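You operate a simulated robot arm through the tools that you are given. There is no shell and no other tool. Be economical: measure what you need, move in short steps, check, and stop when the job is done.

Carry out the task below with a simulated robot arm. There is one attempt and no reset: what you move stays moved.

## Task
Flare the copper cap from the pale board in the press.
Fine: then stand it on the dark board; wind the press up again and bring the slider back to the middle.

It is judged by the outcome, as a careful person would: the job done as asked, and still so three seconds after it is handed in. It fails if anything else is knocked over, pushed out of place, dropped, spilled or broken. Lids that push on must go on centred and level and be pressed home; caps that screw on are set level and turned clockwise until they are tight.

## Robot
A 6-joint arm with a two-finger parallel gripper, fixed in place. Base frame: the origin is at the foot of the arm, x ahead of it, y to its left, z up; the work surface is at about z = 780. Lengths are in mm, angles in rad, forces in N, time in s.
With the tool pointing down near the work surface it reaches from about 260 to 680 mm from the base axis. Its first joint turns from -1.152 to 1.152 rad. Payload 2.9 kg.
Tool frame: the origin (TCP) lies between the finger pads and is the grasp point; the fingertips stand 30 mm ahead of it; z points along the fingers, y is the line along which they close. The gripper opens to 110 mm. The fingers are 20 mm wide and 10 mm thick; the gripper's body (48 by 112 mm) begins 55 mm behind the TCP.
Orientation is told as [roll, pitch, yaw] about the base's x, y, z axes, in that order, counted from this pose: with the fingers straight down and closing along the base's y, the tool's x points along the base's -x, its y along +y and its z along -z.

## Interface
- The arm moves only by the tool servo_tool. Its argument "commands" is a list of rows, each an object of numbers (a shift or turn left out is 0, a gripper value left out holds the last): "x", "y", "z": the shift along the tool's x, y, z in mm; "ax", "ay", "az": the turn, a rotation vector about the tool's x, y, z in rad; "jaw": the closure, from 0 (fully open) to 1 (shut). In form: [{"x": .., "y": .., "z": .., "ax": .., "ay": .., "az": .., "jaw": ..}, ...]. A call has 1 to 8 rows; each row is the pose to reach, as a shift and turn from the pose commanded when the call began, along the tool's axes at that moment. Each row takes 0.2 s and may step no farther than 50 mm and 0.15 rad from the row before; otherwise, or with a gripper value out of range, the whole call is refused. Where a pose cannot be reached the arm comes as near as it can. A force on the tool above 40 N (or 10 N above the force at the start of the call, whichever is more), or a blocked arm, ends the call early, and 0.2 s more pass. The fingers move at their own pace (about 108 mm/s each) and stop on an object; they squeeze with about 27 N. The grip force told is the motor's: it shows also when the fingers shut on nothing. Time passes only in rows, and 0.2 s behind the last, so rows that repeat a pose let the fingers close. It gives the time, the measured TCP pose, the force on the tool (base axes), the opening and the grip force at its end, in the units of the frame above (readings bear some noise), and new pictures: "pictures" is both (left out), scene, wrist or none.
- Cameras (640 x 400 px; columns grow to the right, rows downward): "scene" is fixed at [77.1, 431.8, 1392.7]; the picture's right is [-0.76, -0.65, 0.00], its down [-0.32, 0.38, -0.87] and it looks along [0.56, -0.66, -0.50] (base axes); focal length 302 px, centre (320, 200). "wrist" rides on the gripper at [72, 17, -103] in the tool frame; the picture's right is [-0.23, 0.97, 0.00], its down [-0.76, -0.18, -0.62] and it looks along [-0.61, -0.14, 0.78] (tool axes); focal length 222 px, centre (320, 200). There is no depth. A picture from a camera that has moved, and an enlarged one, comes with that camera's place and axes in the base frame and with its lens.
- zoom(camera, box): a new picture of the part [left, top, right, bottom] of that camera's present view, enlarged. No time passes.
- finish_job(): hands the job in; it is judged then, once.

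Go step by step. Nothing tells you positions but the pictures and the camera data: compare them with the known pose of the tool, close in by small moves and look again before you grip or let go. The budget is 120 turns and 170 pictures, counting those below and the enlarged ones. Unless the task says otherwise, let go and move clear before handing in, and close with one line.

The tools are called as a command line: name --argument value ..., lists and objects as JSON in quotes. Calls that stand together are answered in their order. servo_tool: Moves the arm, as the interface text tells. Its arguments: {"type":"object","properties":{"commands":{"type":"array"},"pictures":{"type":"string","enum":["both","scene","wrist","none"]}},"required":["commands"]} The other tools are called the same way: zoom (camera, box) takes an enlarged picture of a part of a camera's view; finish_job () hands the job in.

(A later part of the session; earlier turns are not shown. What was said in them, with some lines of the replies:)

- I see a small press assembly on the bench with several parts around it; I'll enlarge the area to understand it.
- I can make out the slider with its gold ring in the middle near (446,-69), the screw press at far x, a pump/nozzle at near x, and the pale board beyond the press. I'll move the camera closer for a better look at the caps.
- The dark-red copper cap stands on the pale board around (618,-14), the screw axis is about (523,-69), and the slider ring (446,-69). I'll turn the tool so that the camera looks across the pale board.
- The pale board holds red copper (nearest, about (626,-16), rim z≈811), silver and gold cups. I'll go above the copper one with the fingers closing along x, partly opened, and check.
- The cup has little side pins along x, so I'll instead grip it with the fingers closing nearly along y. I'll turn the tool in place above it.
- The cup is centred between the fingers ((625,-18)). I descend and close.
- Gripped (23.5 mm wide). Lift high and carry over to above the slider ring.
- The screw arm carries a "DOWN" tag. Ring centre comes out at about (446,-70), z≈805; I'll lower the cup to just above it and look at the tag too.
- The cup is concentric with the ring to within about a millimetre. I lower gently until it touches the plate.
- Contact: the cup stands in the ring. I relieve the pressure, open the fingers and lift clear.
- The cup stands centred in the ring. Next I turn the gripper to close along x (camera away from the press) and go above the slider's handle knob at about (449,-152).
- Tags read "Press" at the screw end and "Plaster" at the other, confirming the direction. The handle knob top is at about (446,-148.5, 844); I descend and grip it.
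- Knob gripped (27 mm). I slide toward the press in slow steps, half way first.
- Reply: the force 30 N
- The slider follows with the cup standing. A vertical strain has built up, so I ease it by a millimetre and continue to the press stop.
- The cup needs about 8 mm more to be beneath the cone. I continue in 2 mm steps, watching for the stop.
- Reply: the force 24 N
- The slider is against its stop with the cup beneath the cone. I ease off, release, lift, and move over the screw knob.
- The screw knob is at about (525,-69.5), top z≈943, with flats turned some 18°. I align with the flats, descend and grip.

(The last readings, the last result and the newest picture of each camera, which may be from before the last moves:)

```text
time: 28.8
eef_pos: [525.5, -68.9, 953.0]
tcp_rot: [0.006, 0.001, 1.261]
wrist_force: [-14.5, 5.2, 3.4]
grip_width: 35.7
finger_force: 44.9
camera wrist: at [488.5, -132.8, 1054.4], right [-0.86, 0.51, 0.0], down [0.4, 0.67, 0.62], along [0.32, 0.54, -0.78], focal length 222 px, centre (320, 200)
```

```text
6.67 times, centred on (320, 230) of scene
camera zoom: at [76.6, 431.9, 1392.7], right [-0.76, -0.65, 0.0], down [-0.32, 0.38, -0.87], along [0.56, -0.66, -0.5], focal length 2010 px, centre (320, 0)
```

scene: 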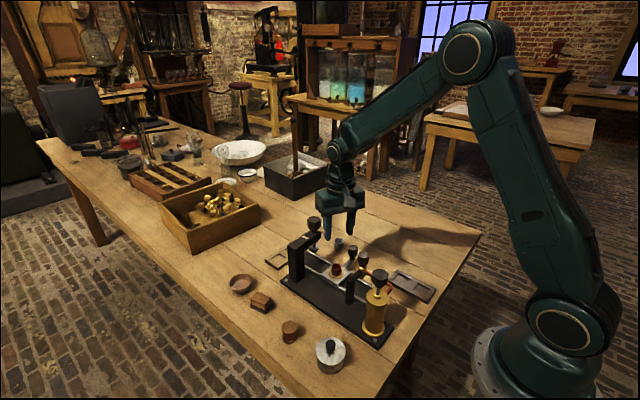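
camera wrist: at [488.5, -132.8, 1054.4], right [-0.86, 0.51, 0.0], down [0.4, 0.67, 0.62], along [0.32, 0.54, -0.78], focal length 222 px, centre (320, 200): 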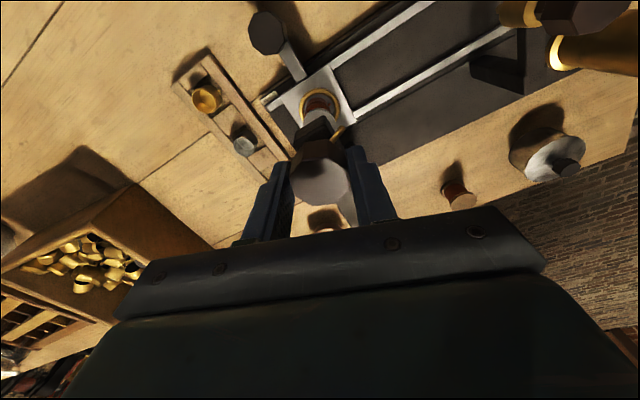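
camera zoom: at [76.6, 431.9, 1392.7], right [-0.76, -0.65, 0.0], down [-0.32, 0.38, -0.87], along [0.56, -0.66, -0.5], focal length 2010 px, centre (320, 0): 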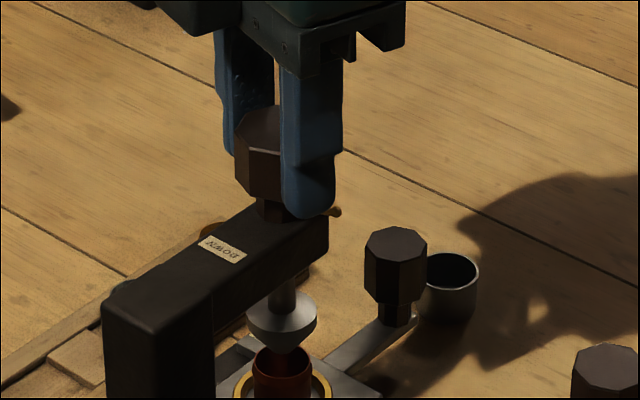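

Knob gripped; a brass pointer sits on its shaft, and the "DOWN" tag lies clockwise from it. I turn clockwise about 0.9 rad and look.

servo_tool --commands '[{"az": 0.15}, {"az": 0.3}, {"az": 0.45}, {"az": 0.6}, {"az": 0.75}, {"az": 0.9}]' --pictures "none"

zoom --camera "scene" --box '[290, 200, 350, 260]'

```text
time: 30.2
eef_pos: [526.2, -70.0, 951.7]
tcp_rot: [0.001, 0.002, 0.357]
wrist_force: [1.5, 7.4, -18.1]
grip_width: 35.3
finger_force: 45.6
```

```text
6.67 times, centred on (320, 230) of scene
camera zoom: at [77.4, 432.0, 1392.7], right [-0.76, -0.65, 0.0], down [-0.32, 0.38, -0.87], along [0.56, -0.66, -0.5], focal length 2010 px, centre (320, 0)
```

zoom: 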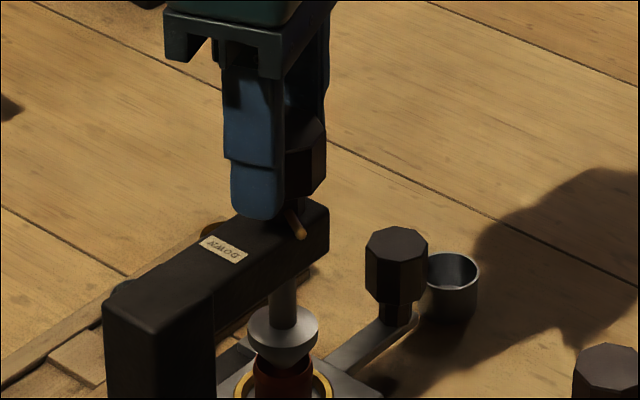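

The cone is coming down into the cup and the pointer swings toward "DOWN". I continue clockwise, following the knob downward.

servo_tool --commands '[{"az": 0.15, "z": 1.5}, {"az": 0.3, "z": 2.5}, {"az": 0.45, "z": 3.5}, {"az": 0.6, "z": 4.5}]' --pictures "none"

zoom --camera "scene" --box '[290, 200, 350, 260]'

```text
time: 31.3
eef_pos: [526.1, -71.1, 952.0]
tcp_rot: [-0.001, 0.002, -0.242]
wrist_force: [-4.4, 1.3, 6.4]
grip_width: 35.6
finger_force: 45.2
stopped in row 4: the force on the tool passed its limit (the readings are from after the stop); the commanded pose is now the measured one
```

```text
6.67 times, centred on (320, 230) of scene
camera zoom: at [76.9, 431.9, 1392.7], right [-0.76, -0.65, 0.0], down [-0.32, 0.38, -0.87], along [0.56, -0.66, -0.5], focal length 2010 px, centre (320, 0)
```

zoom: 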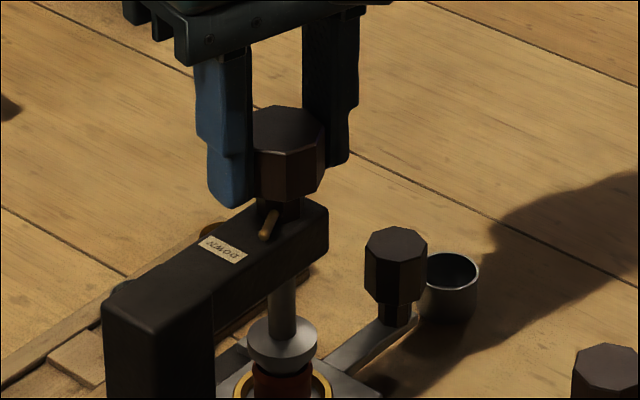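

The knob itself doesn't sink (only the ram does), which explains the stop; the pointer is nearly at the tag. I continue with rotation only.

servo_tool --commands '[{"z": -0.5, "az": 0.1}, {"z": -0.5, "az": 0.2}, {"z": -0.5, "az": 0.3}, {"z": -0.5, "az": 0.4}]' --pictures "none"

zoom --camera "scene" --box '[290, 200, 350, 260]'

```text
time: 32.3
eef_pos: [525.8, -70.5, 952.6]
tcp_rot: [0.001, 0.001, -0.646]
wrist_force: [-10.0, 3.0, 10.5]
grip_width: 35.8
finger_force: 45.2
```

```text
6.67 times, centred on (320, 230) of scene
camera zoom: at [76.7, 431.9, 1392.7], right [-0.76, -0.65, 0.0], down [-0.32, 0.38, -0.87], along [0.56, -0.66, -0.5], focal length 2010 px, centre (320, 0)
```

zoom: 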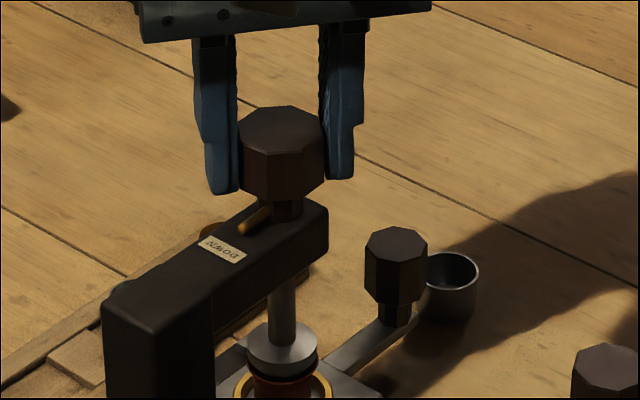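

The pointer now aims along the arm at the tag. I continue gently until the end stop is felt.

servo_tool --commands '[{"az": 0.08}, {"az": 0.16}, {"az": 0.24}, {"az": 0.3}]' --pictures "none"

zoom --camera "scene" --box '[290, 200, 350, 260]'

```text
time: 33.3
eef_pos: [526.8, -72.2, 951.8]
tcp_rot: [0.003, -0.004, -0.946]
wrist_force: [-8.5, -14.5, 6.4]
grip_width: 35.7
finger_force: 45.1
```

```text
6.67 times, centred on (320, 230) of scene
camera zoom: at [76.8, 431.4, 1392.9], right [-0.76, -0.65, 0.0], down [-0.32, 0.38, -0.87], along [0.56, -0.66, -0.5], focal length 2010 px, centre (320, 0)
```

zoom: 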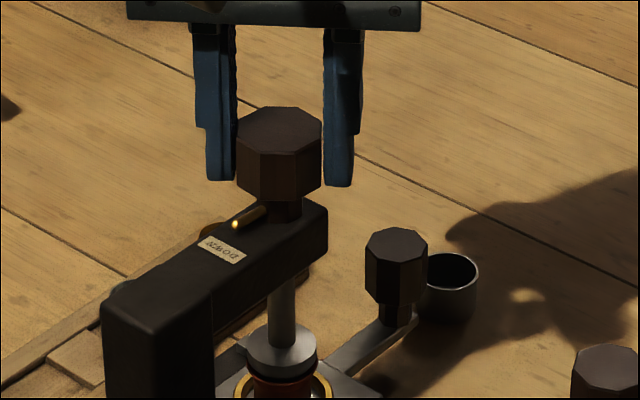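

zoom --camera "scene" --box '[305, 220, 340, 270]'

servo_tool --commands '[{"az": 0.08}, {"az": 0.16}, {"az": 0.24}]' --pictures "none"

zoom --camera "scene" --box '[305, 220, 340, 270]'

```text
8.00 times, centred on (322, 245) of scene
camera zoom: at [76.8, 431.4, 1392.9], right [-0.76, -0.65, 0.0], down [-0.32, 0.38, -0.87], along [0.56, -0.66, -0.5], focal length 2412 px, centre (300, -160)
```

zoom: 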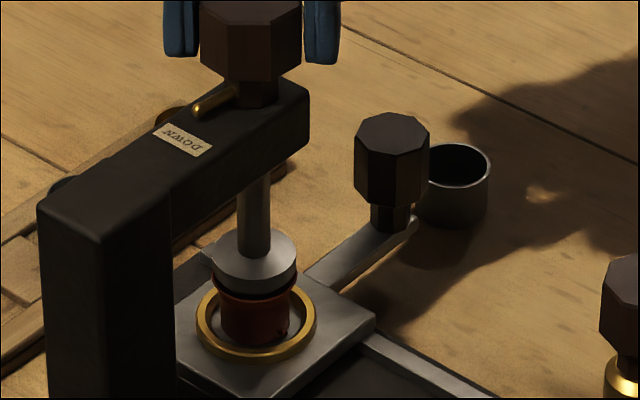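

```text
time: 34.1
eef_pos: [524.9, -69.7, 952.2]
tcp_rot: [0.001, -0.002, -1.184]
wrist_force: [-10.9, -16.0, 2.0]
grip_width: 35.4
finger_force: 45.5
```

```text
8.00 times, centred on (322, 245) of scene
camera zoom: at [76.8, 431.4, 1392.9], right [-0.76, -0.65, 0.0], down [-0.32, 0.38, -0.87], along [0.56, -0.66, -0.5], focal length 2412 px, centre (300, -160)
```

zoom: 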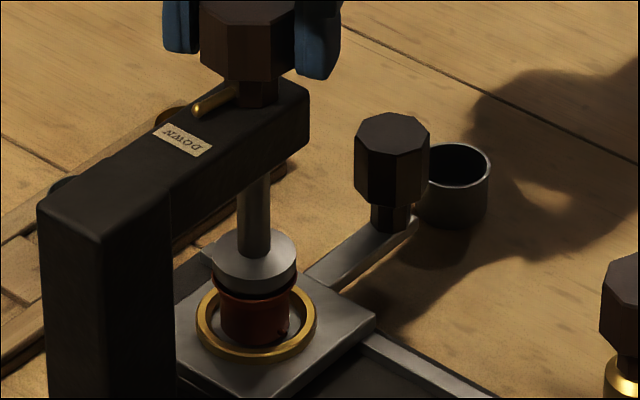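

The rim is flaring and the pointer did not move in the last turn. One more try tells whether that's the true stop.

servo_tool --commands '[{"az": 0.1}, {"az": 0.2}, {"az": 0.3}, {"az": 0.4}]' --pictures "none"

zoom --camera "scene" --box '[305, 220, 340, 270]'

```text
time: 35.1
eef_pos: [525.8, -69.8, 952.3]
tcp_rot: [-0.002, -0.001, -1.584]
wrist_force: [-23.7, -12.5, -1.5]
grip_width: 35.5
finger_force: 44.8
```

```text
8.00 times, centred on (322, 245) of scene
camera zoom: at [76.5, 431.5, 1392.9], right [-0.76, -0.65, 0.0], down [-0.32, 0.38, -0.87], along [0.56, -0.66, -0.5], focal length 2412 px, centre (300, -160)
```

zoom: 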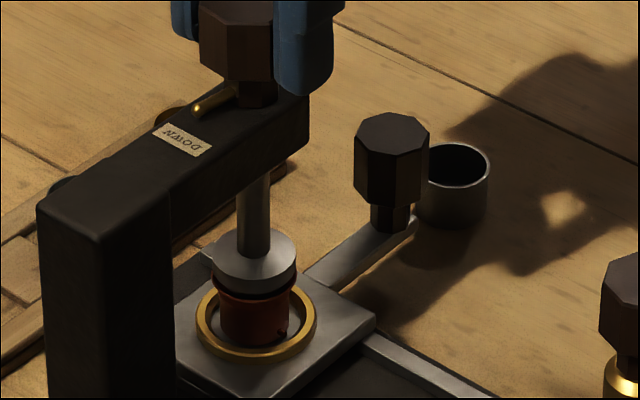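

That's the end stop: the rim is flared. Now I wind back up counter-clockwise.

servo_tool --commands '[{"az": -0.15}, {"az": -0.3}, {"az": -0.45}, {"az": -0.6}, {"az": -0.75}, {"az": -0.9}, {"az": -1.05}, {"az": -1.2}]' --pictures "none"

servo_tool --commands '[{"az": -0.15}, {"az": -0.3}, {"az": -0.45}, {"az": -0.6}, {"az": -0.75}, {"az": -0.9}, {"az": -1.05}]' --pictures "none"

zoom --camera "scene" --box '[295, 200, 350, 270]'

```text
time: 36.9
eef_pos: [525.1, -69.8, 951.8]
tcp_rot: [0.001, 0.002, -0.379]
wrist_force: [-22.6, -3.2, -10.1]
grip_width: 35.7
finger_force: 44.7
```

```text
time: 38.5
eef_pos: [527.2, -68.4, 951.3]
tcp_rot: [-0.002, -0.002, 0.673]
wrist_force: [-2.9, 12.2, -14.7]
grip_width: 35.6
finger_force: 44.9
```

```text
5.71 times, centred on (322, 235) of scene
camera zoom: at [77.3, 432.1, 1392.6], right [-0.76, -0.65, 0.0], down [-0.32, 0.38, -0.87], along [0.56, -0.66, -0.5], focal length 1723 px, centre (306, 0)
```

zoom: 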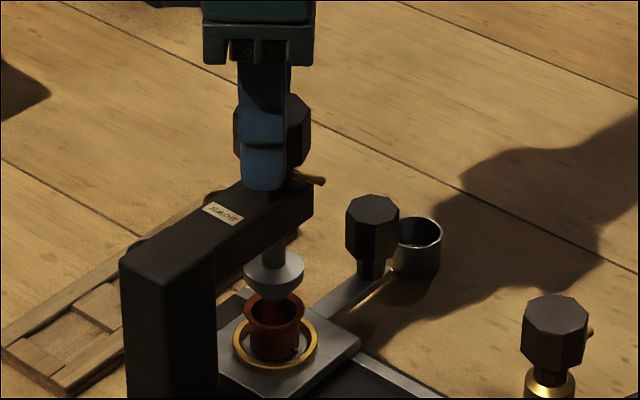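

The cup now clearly has a flared rim and the ram is nearly up. I turn on to the upper stop.

servo_tool --commands '[{"az": -0.12}, {"az": -0.24}, {"az": -0.36}, {"az": -0.48}]' --pictures "none"

zoom --camera "scene" --box '[290, 200, 350, 260]'

```text
time: 39.5
eef_pos: [525.9, -69.2, 953.4]
tcp_rot: [-0.002, 0.002, 1.151]
wrist_force: [-14.8, 17.1, 6.2]
grip_width: 37.3
finger_force: 10.1
```

```text
6.67 times, centred on (320, 230) of scene
camera zoom: at [76.6, 432.3, 1392.6], right [-0.76, -0.65, 0.0], down [-0.32, 0.38, -0.87], along [0.56, -0.66, -0.5], focal length 2010 px, centre (320, 0)
```

zoom: 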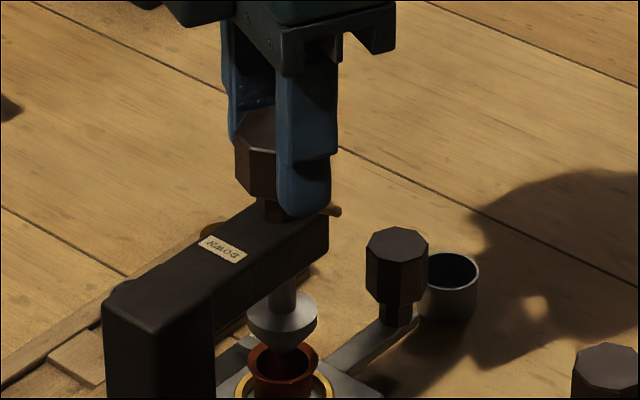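

The pointer and ram are back at their original top position. I release, rise, and return above the slider knob.

servo_tool --commands '[{"jaw": 0.6}, {"jaw": 0.45}, {"z": -25, "jaw": 0.45}, {"z": -58, "jaw": 0.45}]' --pictures "none"

servo_tool --commands '[{"x": 20, "y": -9, "az": -0.14}, {"x": 45, "y": -20, "az": -0.28}, {"x": 73, "y": -32, "az": -0.42}, {"x": 73, "y": -32, "az": -0.42, "z": 40}, {"x": 73, "y": -32, "az": -0.42, "z": 80}]' --pictures "wrist"

zoom --camera "wrist" --box '[240, 60, 400, 200]'

zoom --camera "scene" --box '[290, 200, 350, 260]'

```text
time: 40.5
eef_pos: [526.8, -70.3, 1009.3]
tcp_rot: [-0.003, -0.001, 1.146]
wrist_force: [0.2, 0.2, -0.1]
grip_width: 60.5
finger_force: 0.0
```

```text
time: 41.7
eef_pos: [523.9, -152.4, 930.8]
tcp_rot: [-0.003, -0.001, 1.566]
wrist_force: [0.4, 0.9, -1.0]
grip_width: 60.6
finger_force: 0.1
camera wrist: at [508.3, -223.6, 1032.3], right [-0.97, 0.23, 0.0], down [0.18, 0.76, 0.62], along [0.15, 0.61, -0.78], focal length 222 px, centre (320, 200)
```

wrist: 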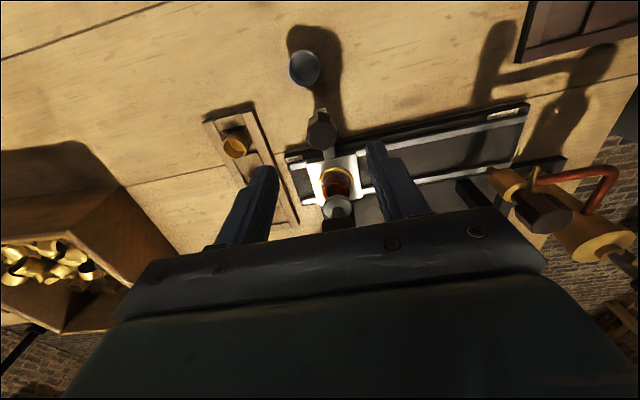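

```text
2.86 times, centred on (320, 130) of wrist
camera zoom: at [508.3, -223.6, 1032.3], right [-0.97, 0.23, 0.0], down [0.18, 0.76, 0.62], along [0.15, 0.61, -0.78], focal length 635 px, centre (320, 400)
```

zoom: 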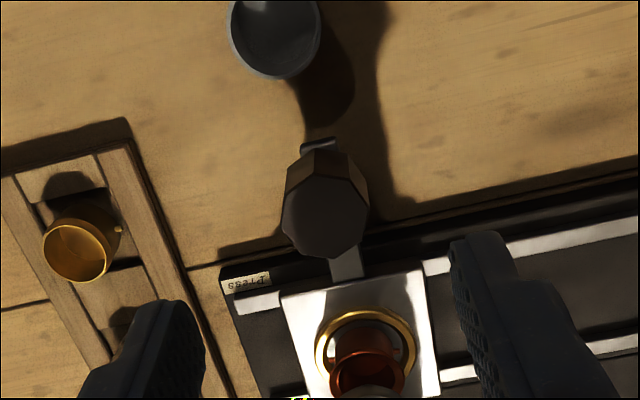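

```text
6.67 times, centred on (320, 230) of scene
camera zoom: at [77.1, 431.8, 1392.7], right [-0.76, -0.65, 0.0], down [-0.32, 0.38, -0.87], along [0.56, -0.66, -0.5], focal length 2010 px, centre (320, 0)
```

zoom: 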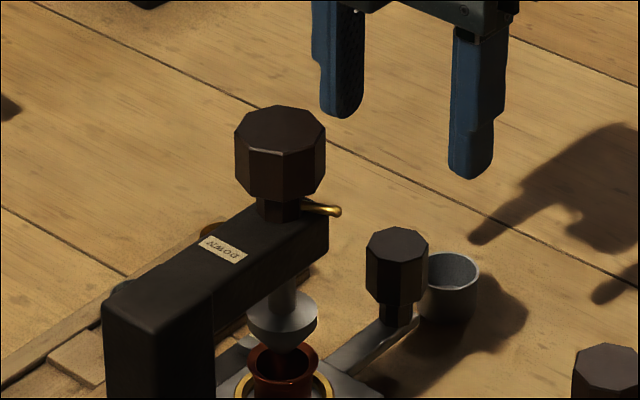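

Knob at about (525.5,-148.7). I correct, descend and grip it.

servo_tool --commands '[{"x": -3.5, "y": -1.6, "z": 35}, {"x": -3.5, "y": -1.6, "z": 65}, {"x": -3.5, "y": -1.6, "z": 82}, {"x": -3.5, "y": -1.6, "z": 82, "jaw": 0.8}, {"x": -3.5, "y": -1.6, "z": 82, "jaw": 0.8}]' --pictures "none"

servo_tool --commands '[{"y": 3}, {"y": 8}, {"y": 13}, {"y": 18}, {"y": 24}, {"y": 30}, {"y": 36}, {"y": 42}]' --pictures "none"

zoom --camera "scene" --box '[290, 210, 370, 290]'

```text
time: 42.9
eef_pos: [525.1, -146.0, 846.6]
tcp_rot: [0.002, -0.001, 1.566]
wrist_force: [-12.0, 0.8, 3.7]
grip_width: 27.8
finger_force: 44.6
```

```text
time: 44.7
eef_pos: [484.9, -146.7, 848.1]
tcp_rot: [-0.001, 0.001, 1.57]
wrist_force: [0.8, 11.5, -12.2]
grip_width: 27.5
finger_force: 44.6
```

```text
5.00 times, centred on (330, 250) of scene
camera zoom: at [77.3, 432.0, 1392.6], right [-0.76, -0.65, 0.0], down [-0.32, 0.38, -0.87], along [0.56, -0.66, -0.5], focal length 1508 px, centre (270, -50)
```

zoom: 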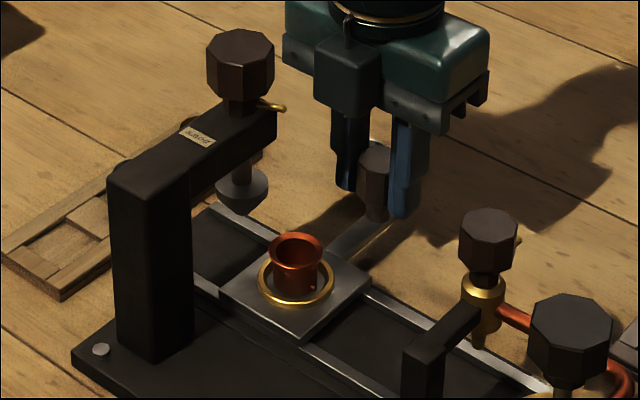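

The slider comes back with the flared cup standing. I continue to the middle, where the knob originally was (x≈446.8).

servo_tool --commands '[{"y": 6}, {"y": 12}, {"y": 18}, {"y": 24}, {"y": 30}, {"y": 35}, {"y": 38}]' --pictures "none"

zoom --camera "scene" --box '[290, 210, 390, 300]'

```text
time: 46.3
eef_pos: [447.9, -145.7, 847.3]
tcp_rot: [-0.004, 0.002, 1.57]
wrist_force: [0.9, 18.2, -0.8]
grip_width: 27.4
finger_force: 44.5
```

```text
4.44 times, centred on (340, 255) of scene
camera zoom: at [77.1, 432.3, 1392.6], right [-0.76, -0.65, 0.0], down [-0.32, 0.38, -0.87], along [0.56, -0.66, -0.5], focal length 1340 px, centre (231, -44)
```

zoom: 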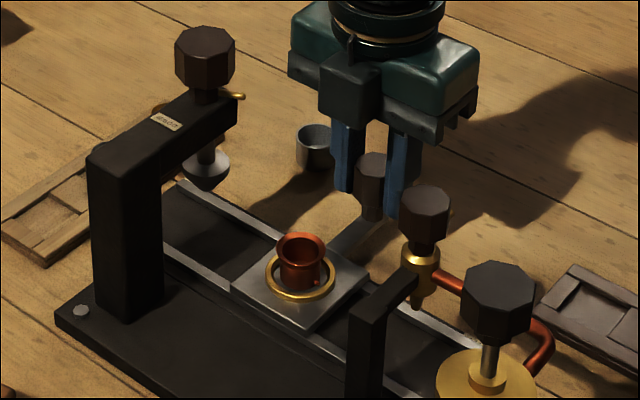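

About 2 mm short of the original middle; I nudge it and then release and rise.

servo_tool --commands '[{"y": 1}, {"y": 2}, {"y": 2}]' --pictures "none"

servo_tool --commands '[{"jaw": 0.6}, {"jaw": 0.45}, {"jaw": 0.45}, {"z": -30}, {"z": -70}, {"z": -110}]' --pictures "wrist"

zoom --camera "scene" --box '[290, 210, 390, 300]'

zoom --camera "wrist" --box '[230, 40, 410, 200]'

```text
time: 47.1
eef_pos: [446.5, -145.8, 848.6]
tcp_rot: [-0.004, -0.001, 1.568]
wrist_force: [-0.4, 20.9, 1.9]
grip_width: 27.5
finger_force: 44.7
```

```text
time: 48.5
eef_pos: [445.5, -147.3, 958.4]
tcp_rot: [-0.002, 0.0, 1.568]
wrist_force: [-0.5, -0.3, -0.4]
grip_width: 60.6
finger_force: 0.1
camera wrist: at [428.9, -218.7, 1060.1], right [-0.97, 0.23, 0.0], down [0.18, 0.76, 0.62], along [0.15, 0.61, -0.78], focal length 222 px, centre (320, 200)
```

wrist: 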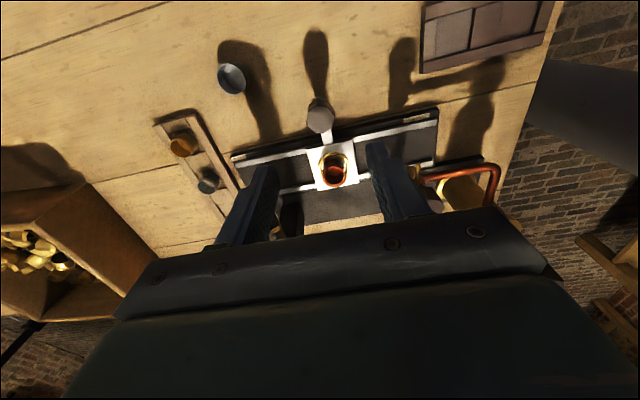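

```text
4.44 times, centred on (340, 255) of scene
camera zoom: at [77.1, 431.8, 1392.7], right [-0.76, -0.65, 0.0], down [-0.32, 0.38, -0.87], along [0.56, -0.66, -0.5], focal length 1340 px, centre (231, -44)
```

zoom: 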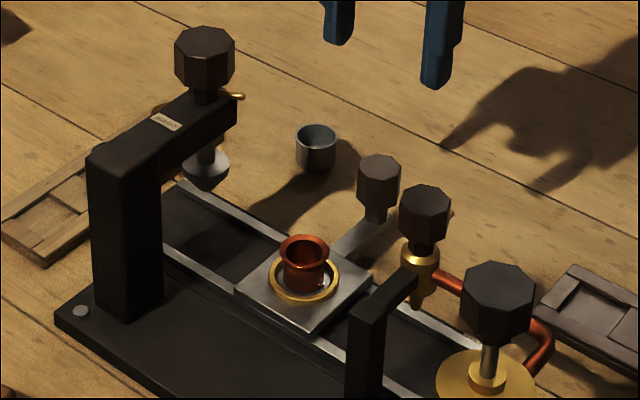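

```text
2.50 times, centred on (320, 120) of wrist
camera zoom: at [428.9, -218.7, 1060.1], right [-0.97, 0.23, 0.0], down [0.18, 0.76, 0.62], along [0.15, 0.61, -0.78], focal length 555 px, centre (320, 400)
```

zoom: 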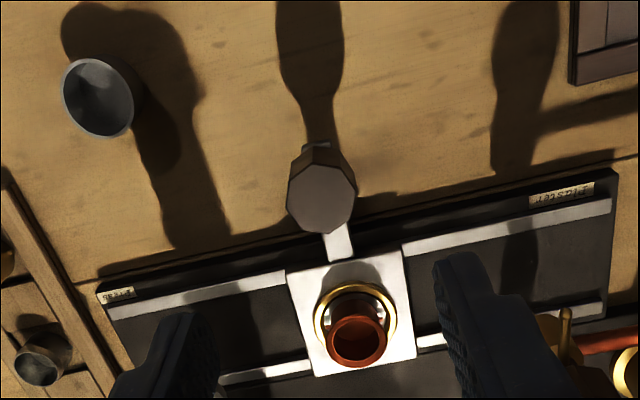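

The slider is back exactly in the middle with the flared cup in the ring. I now swing over the cup and turn the gripper back to yaw ≈ -0.47.

servo_tool --commands '[{"x": -20, "y": -1, "az": 0.14}, {"x": -40, "y": -1, "az": 0.28}, {"x": -60, "y": -1, "az": 0.42}, {"x": -78, "y": -1, "az": 0.56}, {"x": -78, "y": -1, "az": 0.7}, {"x": -78, "y": -1, "az": 0.84}, {"x": -78, "y": -1, "az": 0.98}, {"x": -78, "y": -1, "az": 1.12}]' --pictures "none"

servo_tool --commands '[{"az": 0.14}, {"az": 0.28}, {"az": 0.42}, {"az": 0.56}, {"az": 0.7}, {"az": 0.84}, {"az": 0.92, "z": 20, "jaw": 0.5}, {"az": 0.92, "z": 60, "jaw": 0.5}]' --pictures "wrist"

zoom --camera "wrist" --box '[240, 60, 400, 200]'

```text
time: 50.3
eef_pos: [447.2, -68.2, 958.2]
tcp_rot: [-0.002, -0.001, 0.444]
wrist_force: [0.6, -0.3, -0.3]
grip_width: 60.4
finger_force: 0.1
```

```text
time: 52.1
eef_pos: [445.9, -69.6, 897.5]
tcp_rot: [0.0, -0.003, -0.476]
wrist_force: [1.0, 0.3, 0.3]
grip_width: 54.8
finger_force: 0.0
camera wrist: at [390.1, -21.1, 998.9], right [0.65, 0.76, 0.0], down [0.59, -0.51, 0.63], along [0.48, -0.4, -0.78], focal length 222 px, centre (320, 200)
```

wrist: 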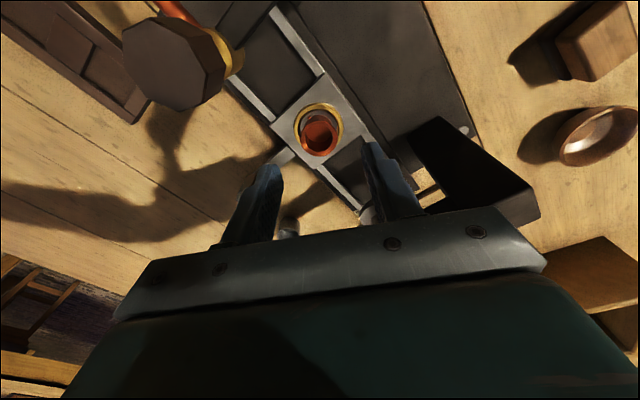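

```text
2.86 times, centred on (320, 130) of wrist
camera zoom: at [390.1, -21.1, 998.9], right [0.65, 0.76, 0.0], down [0.59, -0.51, 0.63], along [0.48, -0.4, -0.78], focal length 635 px, centre (320, 400)
```

zoom: 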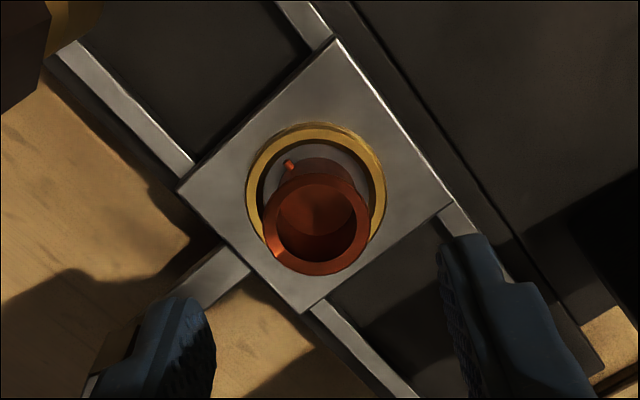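

The flared cup is at (447,-69.4), nearly centred. I descend to the former grip height and close.

servo_tool --commands '[{"x": -1.1, "y": 0.6, "z": 20, "jaw": 0.5}, {"x": -1.1, "y": 0.6, "z": 40, "jaw": 0.5}, {"x": -1.1, "y": 0.6, "z": 54.5, "jaw": 0.5}, {"x": -1.1, "y": 0.6, "z": 54.5, "jaw": 0.8}, {"x": -1.1, "y": 0.6, "z": 54.5, "jaw": 0.8}]' --pictures "none"

zoom --camera "wrist" --box '[240, 60, 400, 200]'

zoom --camera "scene" --box '[310, 240, 370, 290]'

```text
time: 53.3
eef_pos: [448.1, -69.0, 842.5]
tcp_rot: [0.0, -0.004, -0.474]
wrist_force: [-0.2, 0.1, 0.4]
grip_width: 23.3
finger_force: 27.4
```

```text
2.86 times, centred on (320, 130) of wrist
camera zoom: at [391.6, -19.9, 944.5], right [0.65, 0.76, 0.0], down [0.6, -0.5, 0.63], along [0.48, -0.4, -0.78], focal length 635 px, centre (320, 400)
```

zoom: 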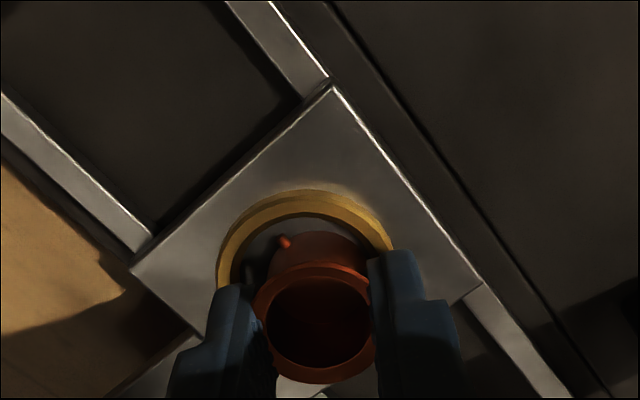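

```text
8.00 times, centred on (340, 265) of scene
camera zoom: at [77.1, 431.8, 1392.7], right [-0.76, -0.65, 0.0], down [-0.32, 0.38, -0.87], along [0.56, -0.66, -0.5], focal length 2412 px, centre (160, -320)
```

zoom: 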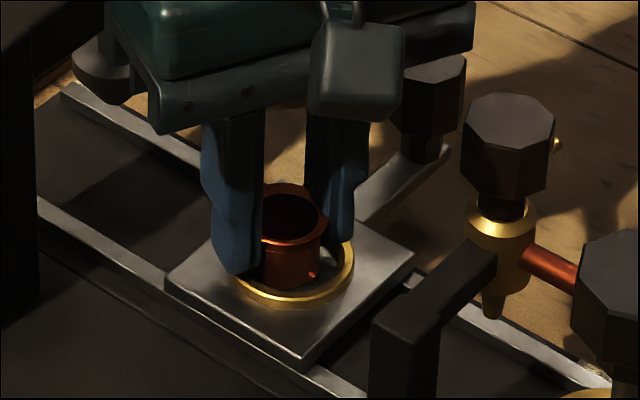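

Gripped at 23.3 mm around the body. I lift it and carry it toward the dark board near (304,-180).

servo_tool --commands '[{"z": -10}, {"z": -40}, {"z": -75}, {"z": -110}, {"z": -150}]' --pictures "none"

servo_tool --commands '[{"x": 16, "y": -33}, {"x": 32, "y": -66}, {"x": 48, "y": -99}, {"x": 64, "y": -132}, {"x": 78, "y": -164}]' --pictures "both"

zoom --camera "wrist" --box '[220, 20, 420, 190]'

zoom --camera "scene" --box '[330, 200, 450, 310]'

```text
time: 54.5
eef_pos: [447.8, -68.8, 992.3]
tcp_rot: [0.002, -0.003, -0.472]
wrist_force: [-0.1, -1.2, -0.8]
grip_width: 23.3
finger_force: 27.5
```

```text
time: 55.7
eef_pos: [303.0, -177.9, 991.9]
tcp_rot: [-0.001, -0.002, -0.472]
wrist_force: [-0.2, -0.1, -1.0]
grip_width: 23.5
finger_force: 26.7
camera wrist: at [246.1, -129.7, 1094.6], right [0.65, 0.76, 0.0], down [0.6, -0.5, 0.62], along [0.48, -0.4, -0.78], focal length 222 px, centre (320, 200)
```

scene: 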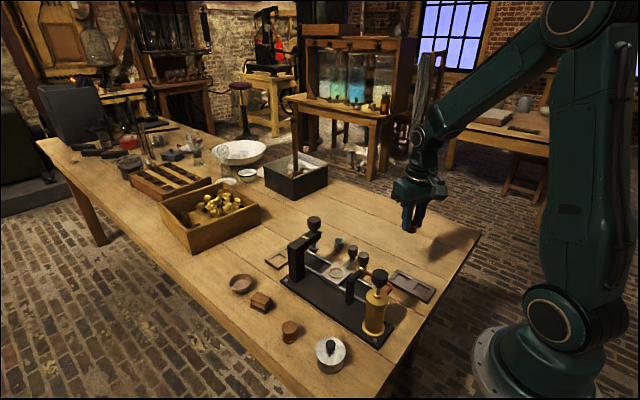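
wrist: 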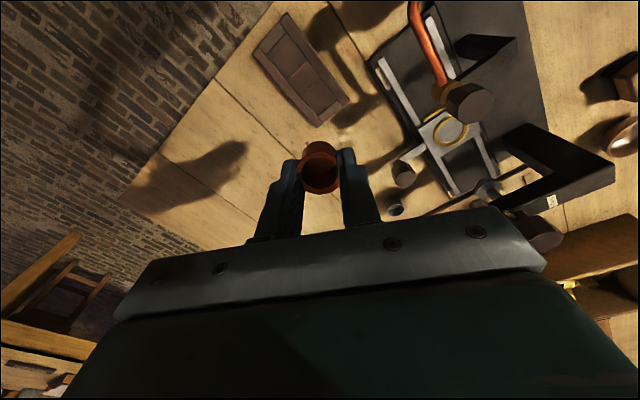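

```text
2.35 times, centred on (320, 105) of wrist
camera zoom: at [246.1, -129.7, 1094.6], right [0.65, 0.76, 0.0], down [0.6, -0.5, 0.62], along [0.48, -0.4, -0.78], focal length 523 px, centre (320, 424)
```

zoom: 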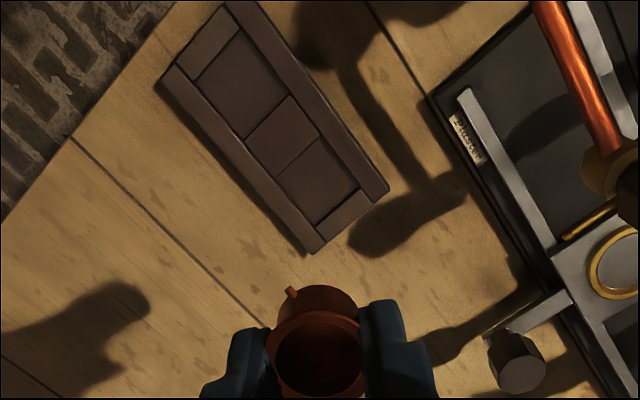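

```text
3.64 times, centred on (390, 255) of scene
camera zoom: at [77.1, 431.8, 1392.7], right [-0.76, -0.65, 0.0], down [-0.32, 0.38, -0.87], along [0.56, -0.66, -0.5], focal length 1096 px, centre (66, 0)
```

zoom: 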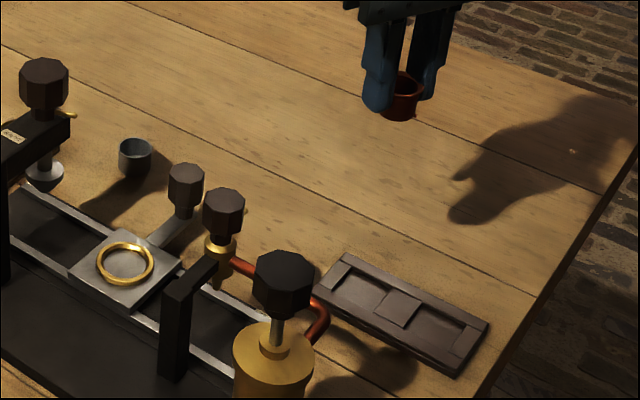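

The dark board has two recessed cells; the nearer cell to the press centres on about (303,-178.5), right beneath the cup. I lower to just above it.

servo_tool --commands '[{"z": 30}, {"z": 65}, {"z": 100}, {"z": 130}, {"z": 145}]' --pictures "wrist"

zoom --camera "wrist" --box '[240, 60, 400, 200]'

zoom --camera "scene" --box '[360, 240, 450, 310]'

```text
time: 56.9
eef_pos: [304.1, -178.6, 848.2]
tcp_rot: [0.0, -0.004, -0.472]
wrist_force: [-0.4, 0.7, 0.1]
grip_width: 23.2
finger_force: 26.9
camera wrist: at [247.5, -130.9, 949.4], right [0.65, 0.76, 0.0], down [0.6, -0.5, 0.63], along [0.48, -0.4, -0.78], focal length 222 px, centre (320, 200)
```

wrist: 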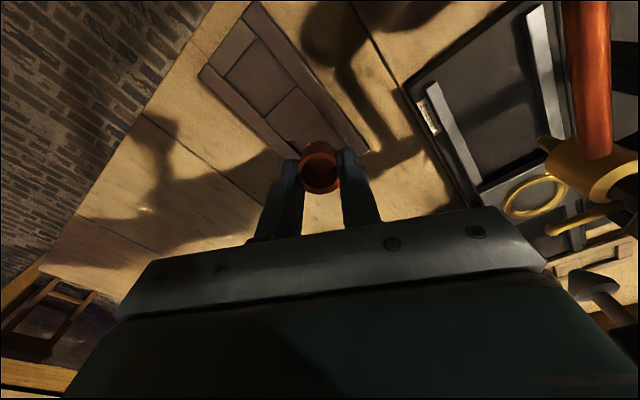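

```text
2.86 times, centred on (320, 130) of wrist
camera zoom: at [247.5, -130.9, 949.4], right [0.65, 0.76, 0.0], down [0.6, -0.5, 0.63], along [0.48, -0.4, -0.78], focal length 635 px, centre (320, 400)
```

zoom: 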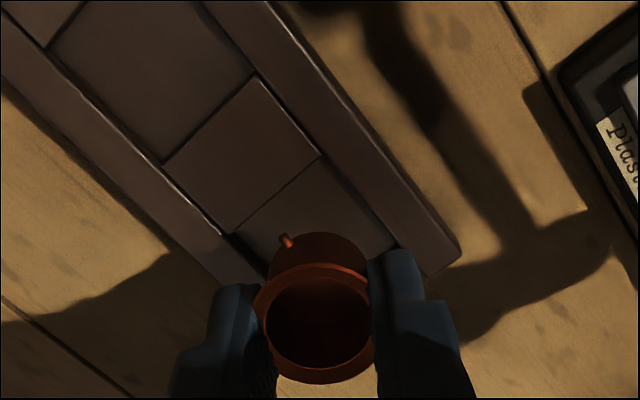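

```text
5.71 times, centred on (405, 275) of scene
camera zoom: at [77.1, 431.8, 1392.7], right [-0.76, -0.65, 0.0], down [-0.32, 0.38, -0.87], along [0.56, -0.66, -0.5], focal length 1723 px, centre (-166, -229)
```

zoom: 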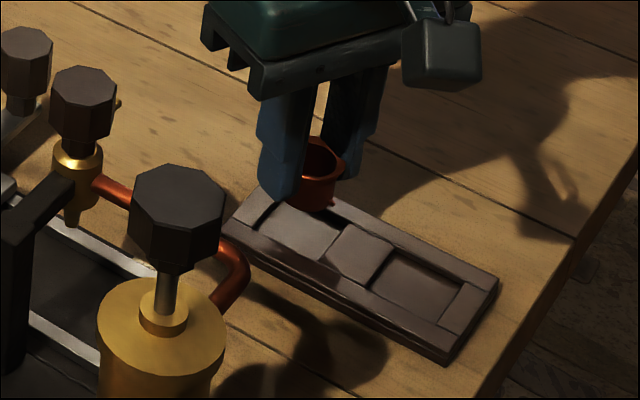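

The cup's target cell centre works out at (305,-178.7), matching the tool. I lower gently until it touches.

servo_tool --commands '[{"z": 10}, {"z": 16}, {"z": 19}, {"z": 21}, {"z": 22.5}]' --pictures "none"

zoom --camera "wrist" --box '[240, 60, 400, 200]'

zoom --camera "scene" --box '[360, 240, 450, 310]'

```text
time: 58.1
eef_pos: [305.8, -178.8, 825.1]
tcp_rot: [-0.001, -0.005, -0.473]
wrist_force: [0.2, 1.0, -0.6]
grip_width: 23.5
finger_force: 26.7
```

```text
2.86 times, centred on (320, 130) of wrist
camera zoom: at [248.3, -130.3, 927.7], right [0.65, 0.76, 0.0], down [0.6, -0.5, 0.63], along [0.48, -0.4, -0.78], focal length 635 px, centre (320, 400)
```

zoom: 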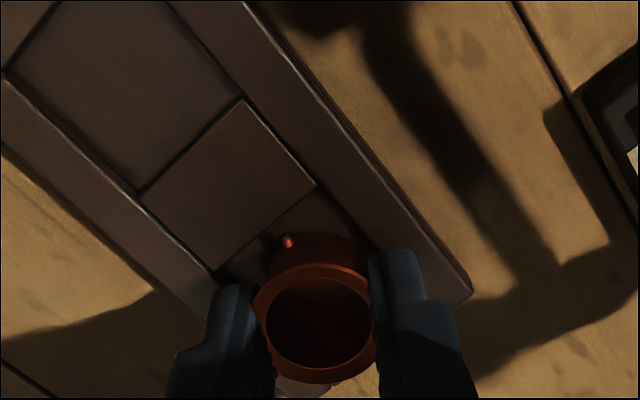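

```text
5.71 times, centred on (405, 275) of scene
camera zoom: at [77.1, 431.8, 1392.7], right [-0.76, -0.65, 0.0], down [-0.32, 0.38, -0.87], along [0.56, -0.66, -0.5], focal length 1723 px, centre (-166, -229)
```

zoom: 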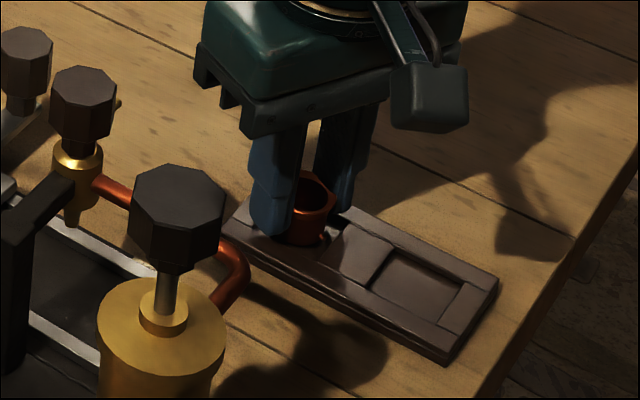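

No contact yet; I continue down in millimetre steps.

servo_tool --commands '[{"z": 1}, {"z": 2}, {"z": 3}]' --pictures "none"

zoom --camera "scene" --box '[385, 260, 425, 290]'

```text
time: 58.9
eef_pos: [304.3, -177.9, 822.5]
tcp_rot: [0.001, -0.002, -0.473]
wrist_force: [-2.2, 1.6, 4.6]
grip_width: 23.6
finger_force: 27.1
```

```text
13.33 times, centred on (405, 275) of scene
camera zoom: at [77.0, 431.8, 1392.7], right [-0.76, -0.65, 0.0], down [-0.32, 0.38, -0.87], along [0.56, -0.66, -0.5], focal length 4021 px, centre (-813, -800)
```

zoom: 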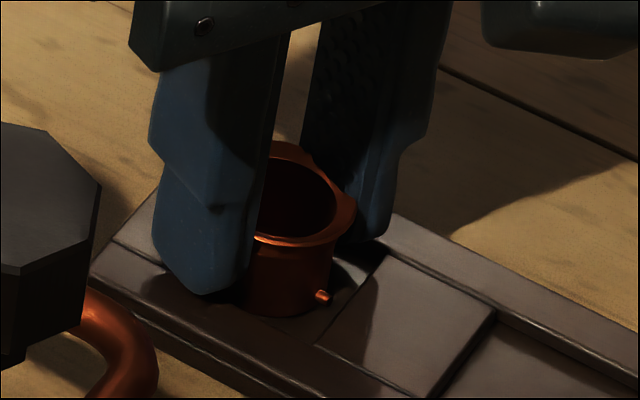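

Light contact with the cup in the cell. I open the fingers and rise straight up.

servo_tool --commands '[{"z": 0.7}, {"z": 0.3, "jaw": 0.7}, {"z": 0, "jaw": 0.65}, {"z": 0, "jaw": 0.58}, {"z": -15, "jaw": 0.55}, {"z": -40, "jaw": 0.55}, {"z": -85, "jaw": 0.55}, {"z": -130, "jaw": 0.55}]' --pictures "both"

zoom --camera "wrist" --box '[220, 20, 420, 190]'

zoom --camera "scene" --box '[290, 210, 450, 310]'

```text
time: 60.7
eef_pos: [303.4, -180.2, 951.8]
tcp_rot: [0.0, -0.003, -0.473]
wrist_force: [-0.4, -0.2, 0.0]
grip_width: 49.6
finger_force: 0.0
camera wrist: at [248.3, -132.7, 1053.6], right [0.65, 0.76, 0.0], down [0.6, -0.5, 0.62], along [0.48, -0.4, -0.78], focal length 222 px, centre (320, 200)
```

scene: 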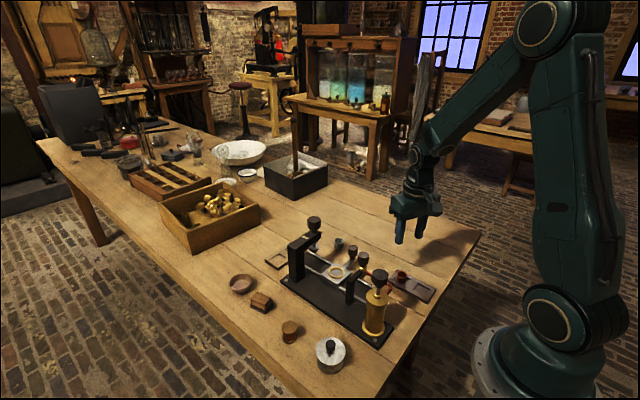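
wrist: 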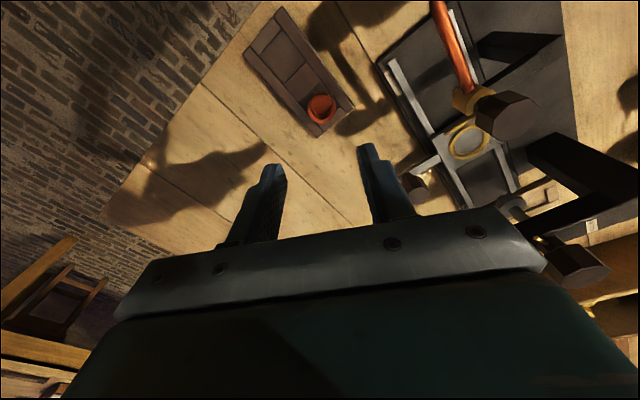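

```text
2.35 times, centred on (320, 105) of wrist
camera zoom: at [248.3, -132.7, 1053.6], right [0.65, 0.76, 0.0], down [0.6, -0.5, 0.62], along [0.48, -0.4, -0.78], focal length 523 px, centre (320, 424)
```

zoom: 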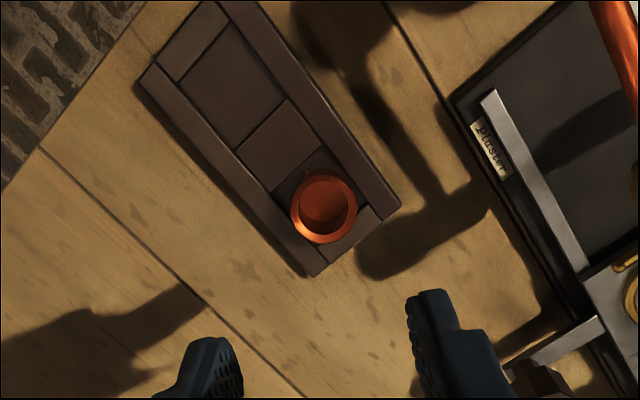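

```text
4.00 times, centred on (370, 260) of scene
camera zoom: at [77.1, 431.8, 1392.7], right [-0.76, -0.65, 0.0], down [-0.32, 0.38, -0.87], along [0.56, -0.66, -0.5], focal length 1206 px, centre (120, -40)
```

zoom: 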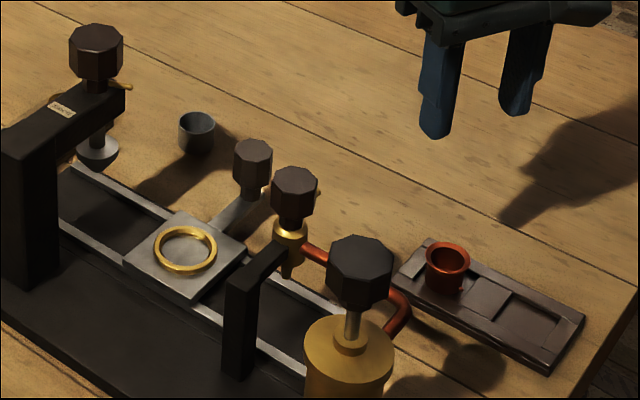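

The flared cup stands upright in the dark board's cell. The press is wound up, the slider is in the middle, and the arm is clear, so I hand in.

finish_job

```text
The job is handed in.
```

The copper cap is flared and standing on the dark board, the press is wound back up to its top stop, the slider is back in the middle, and the job is handed in.
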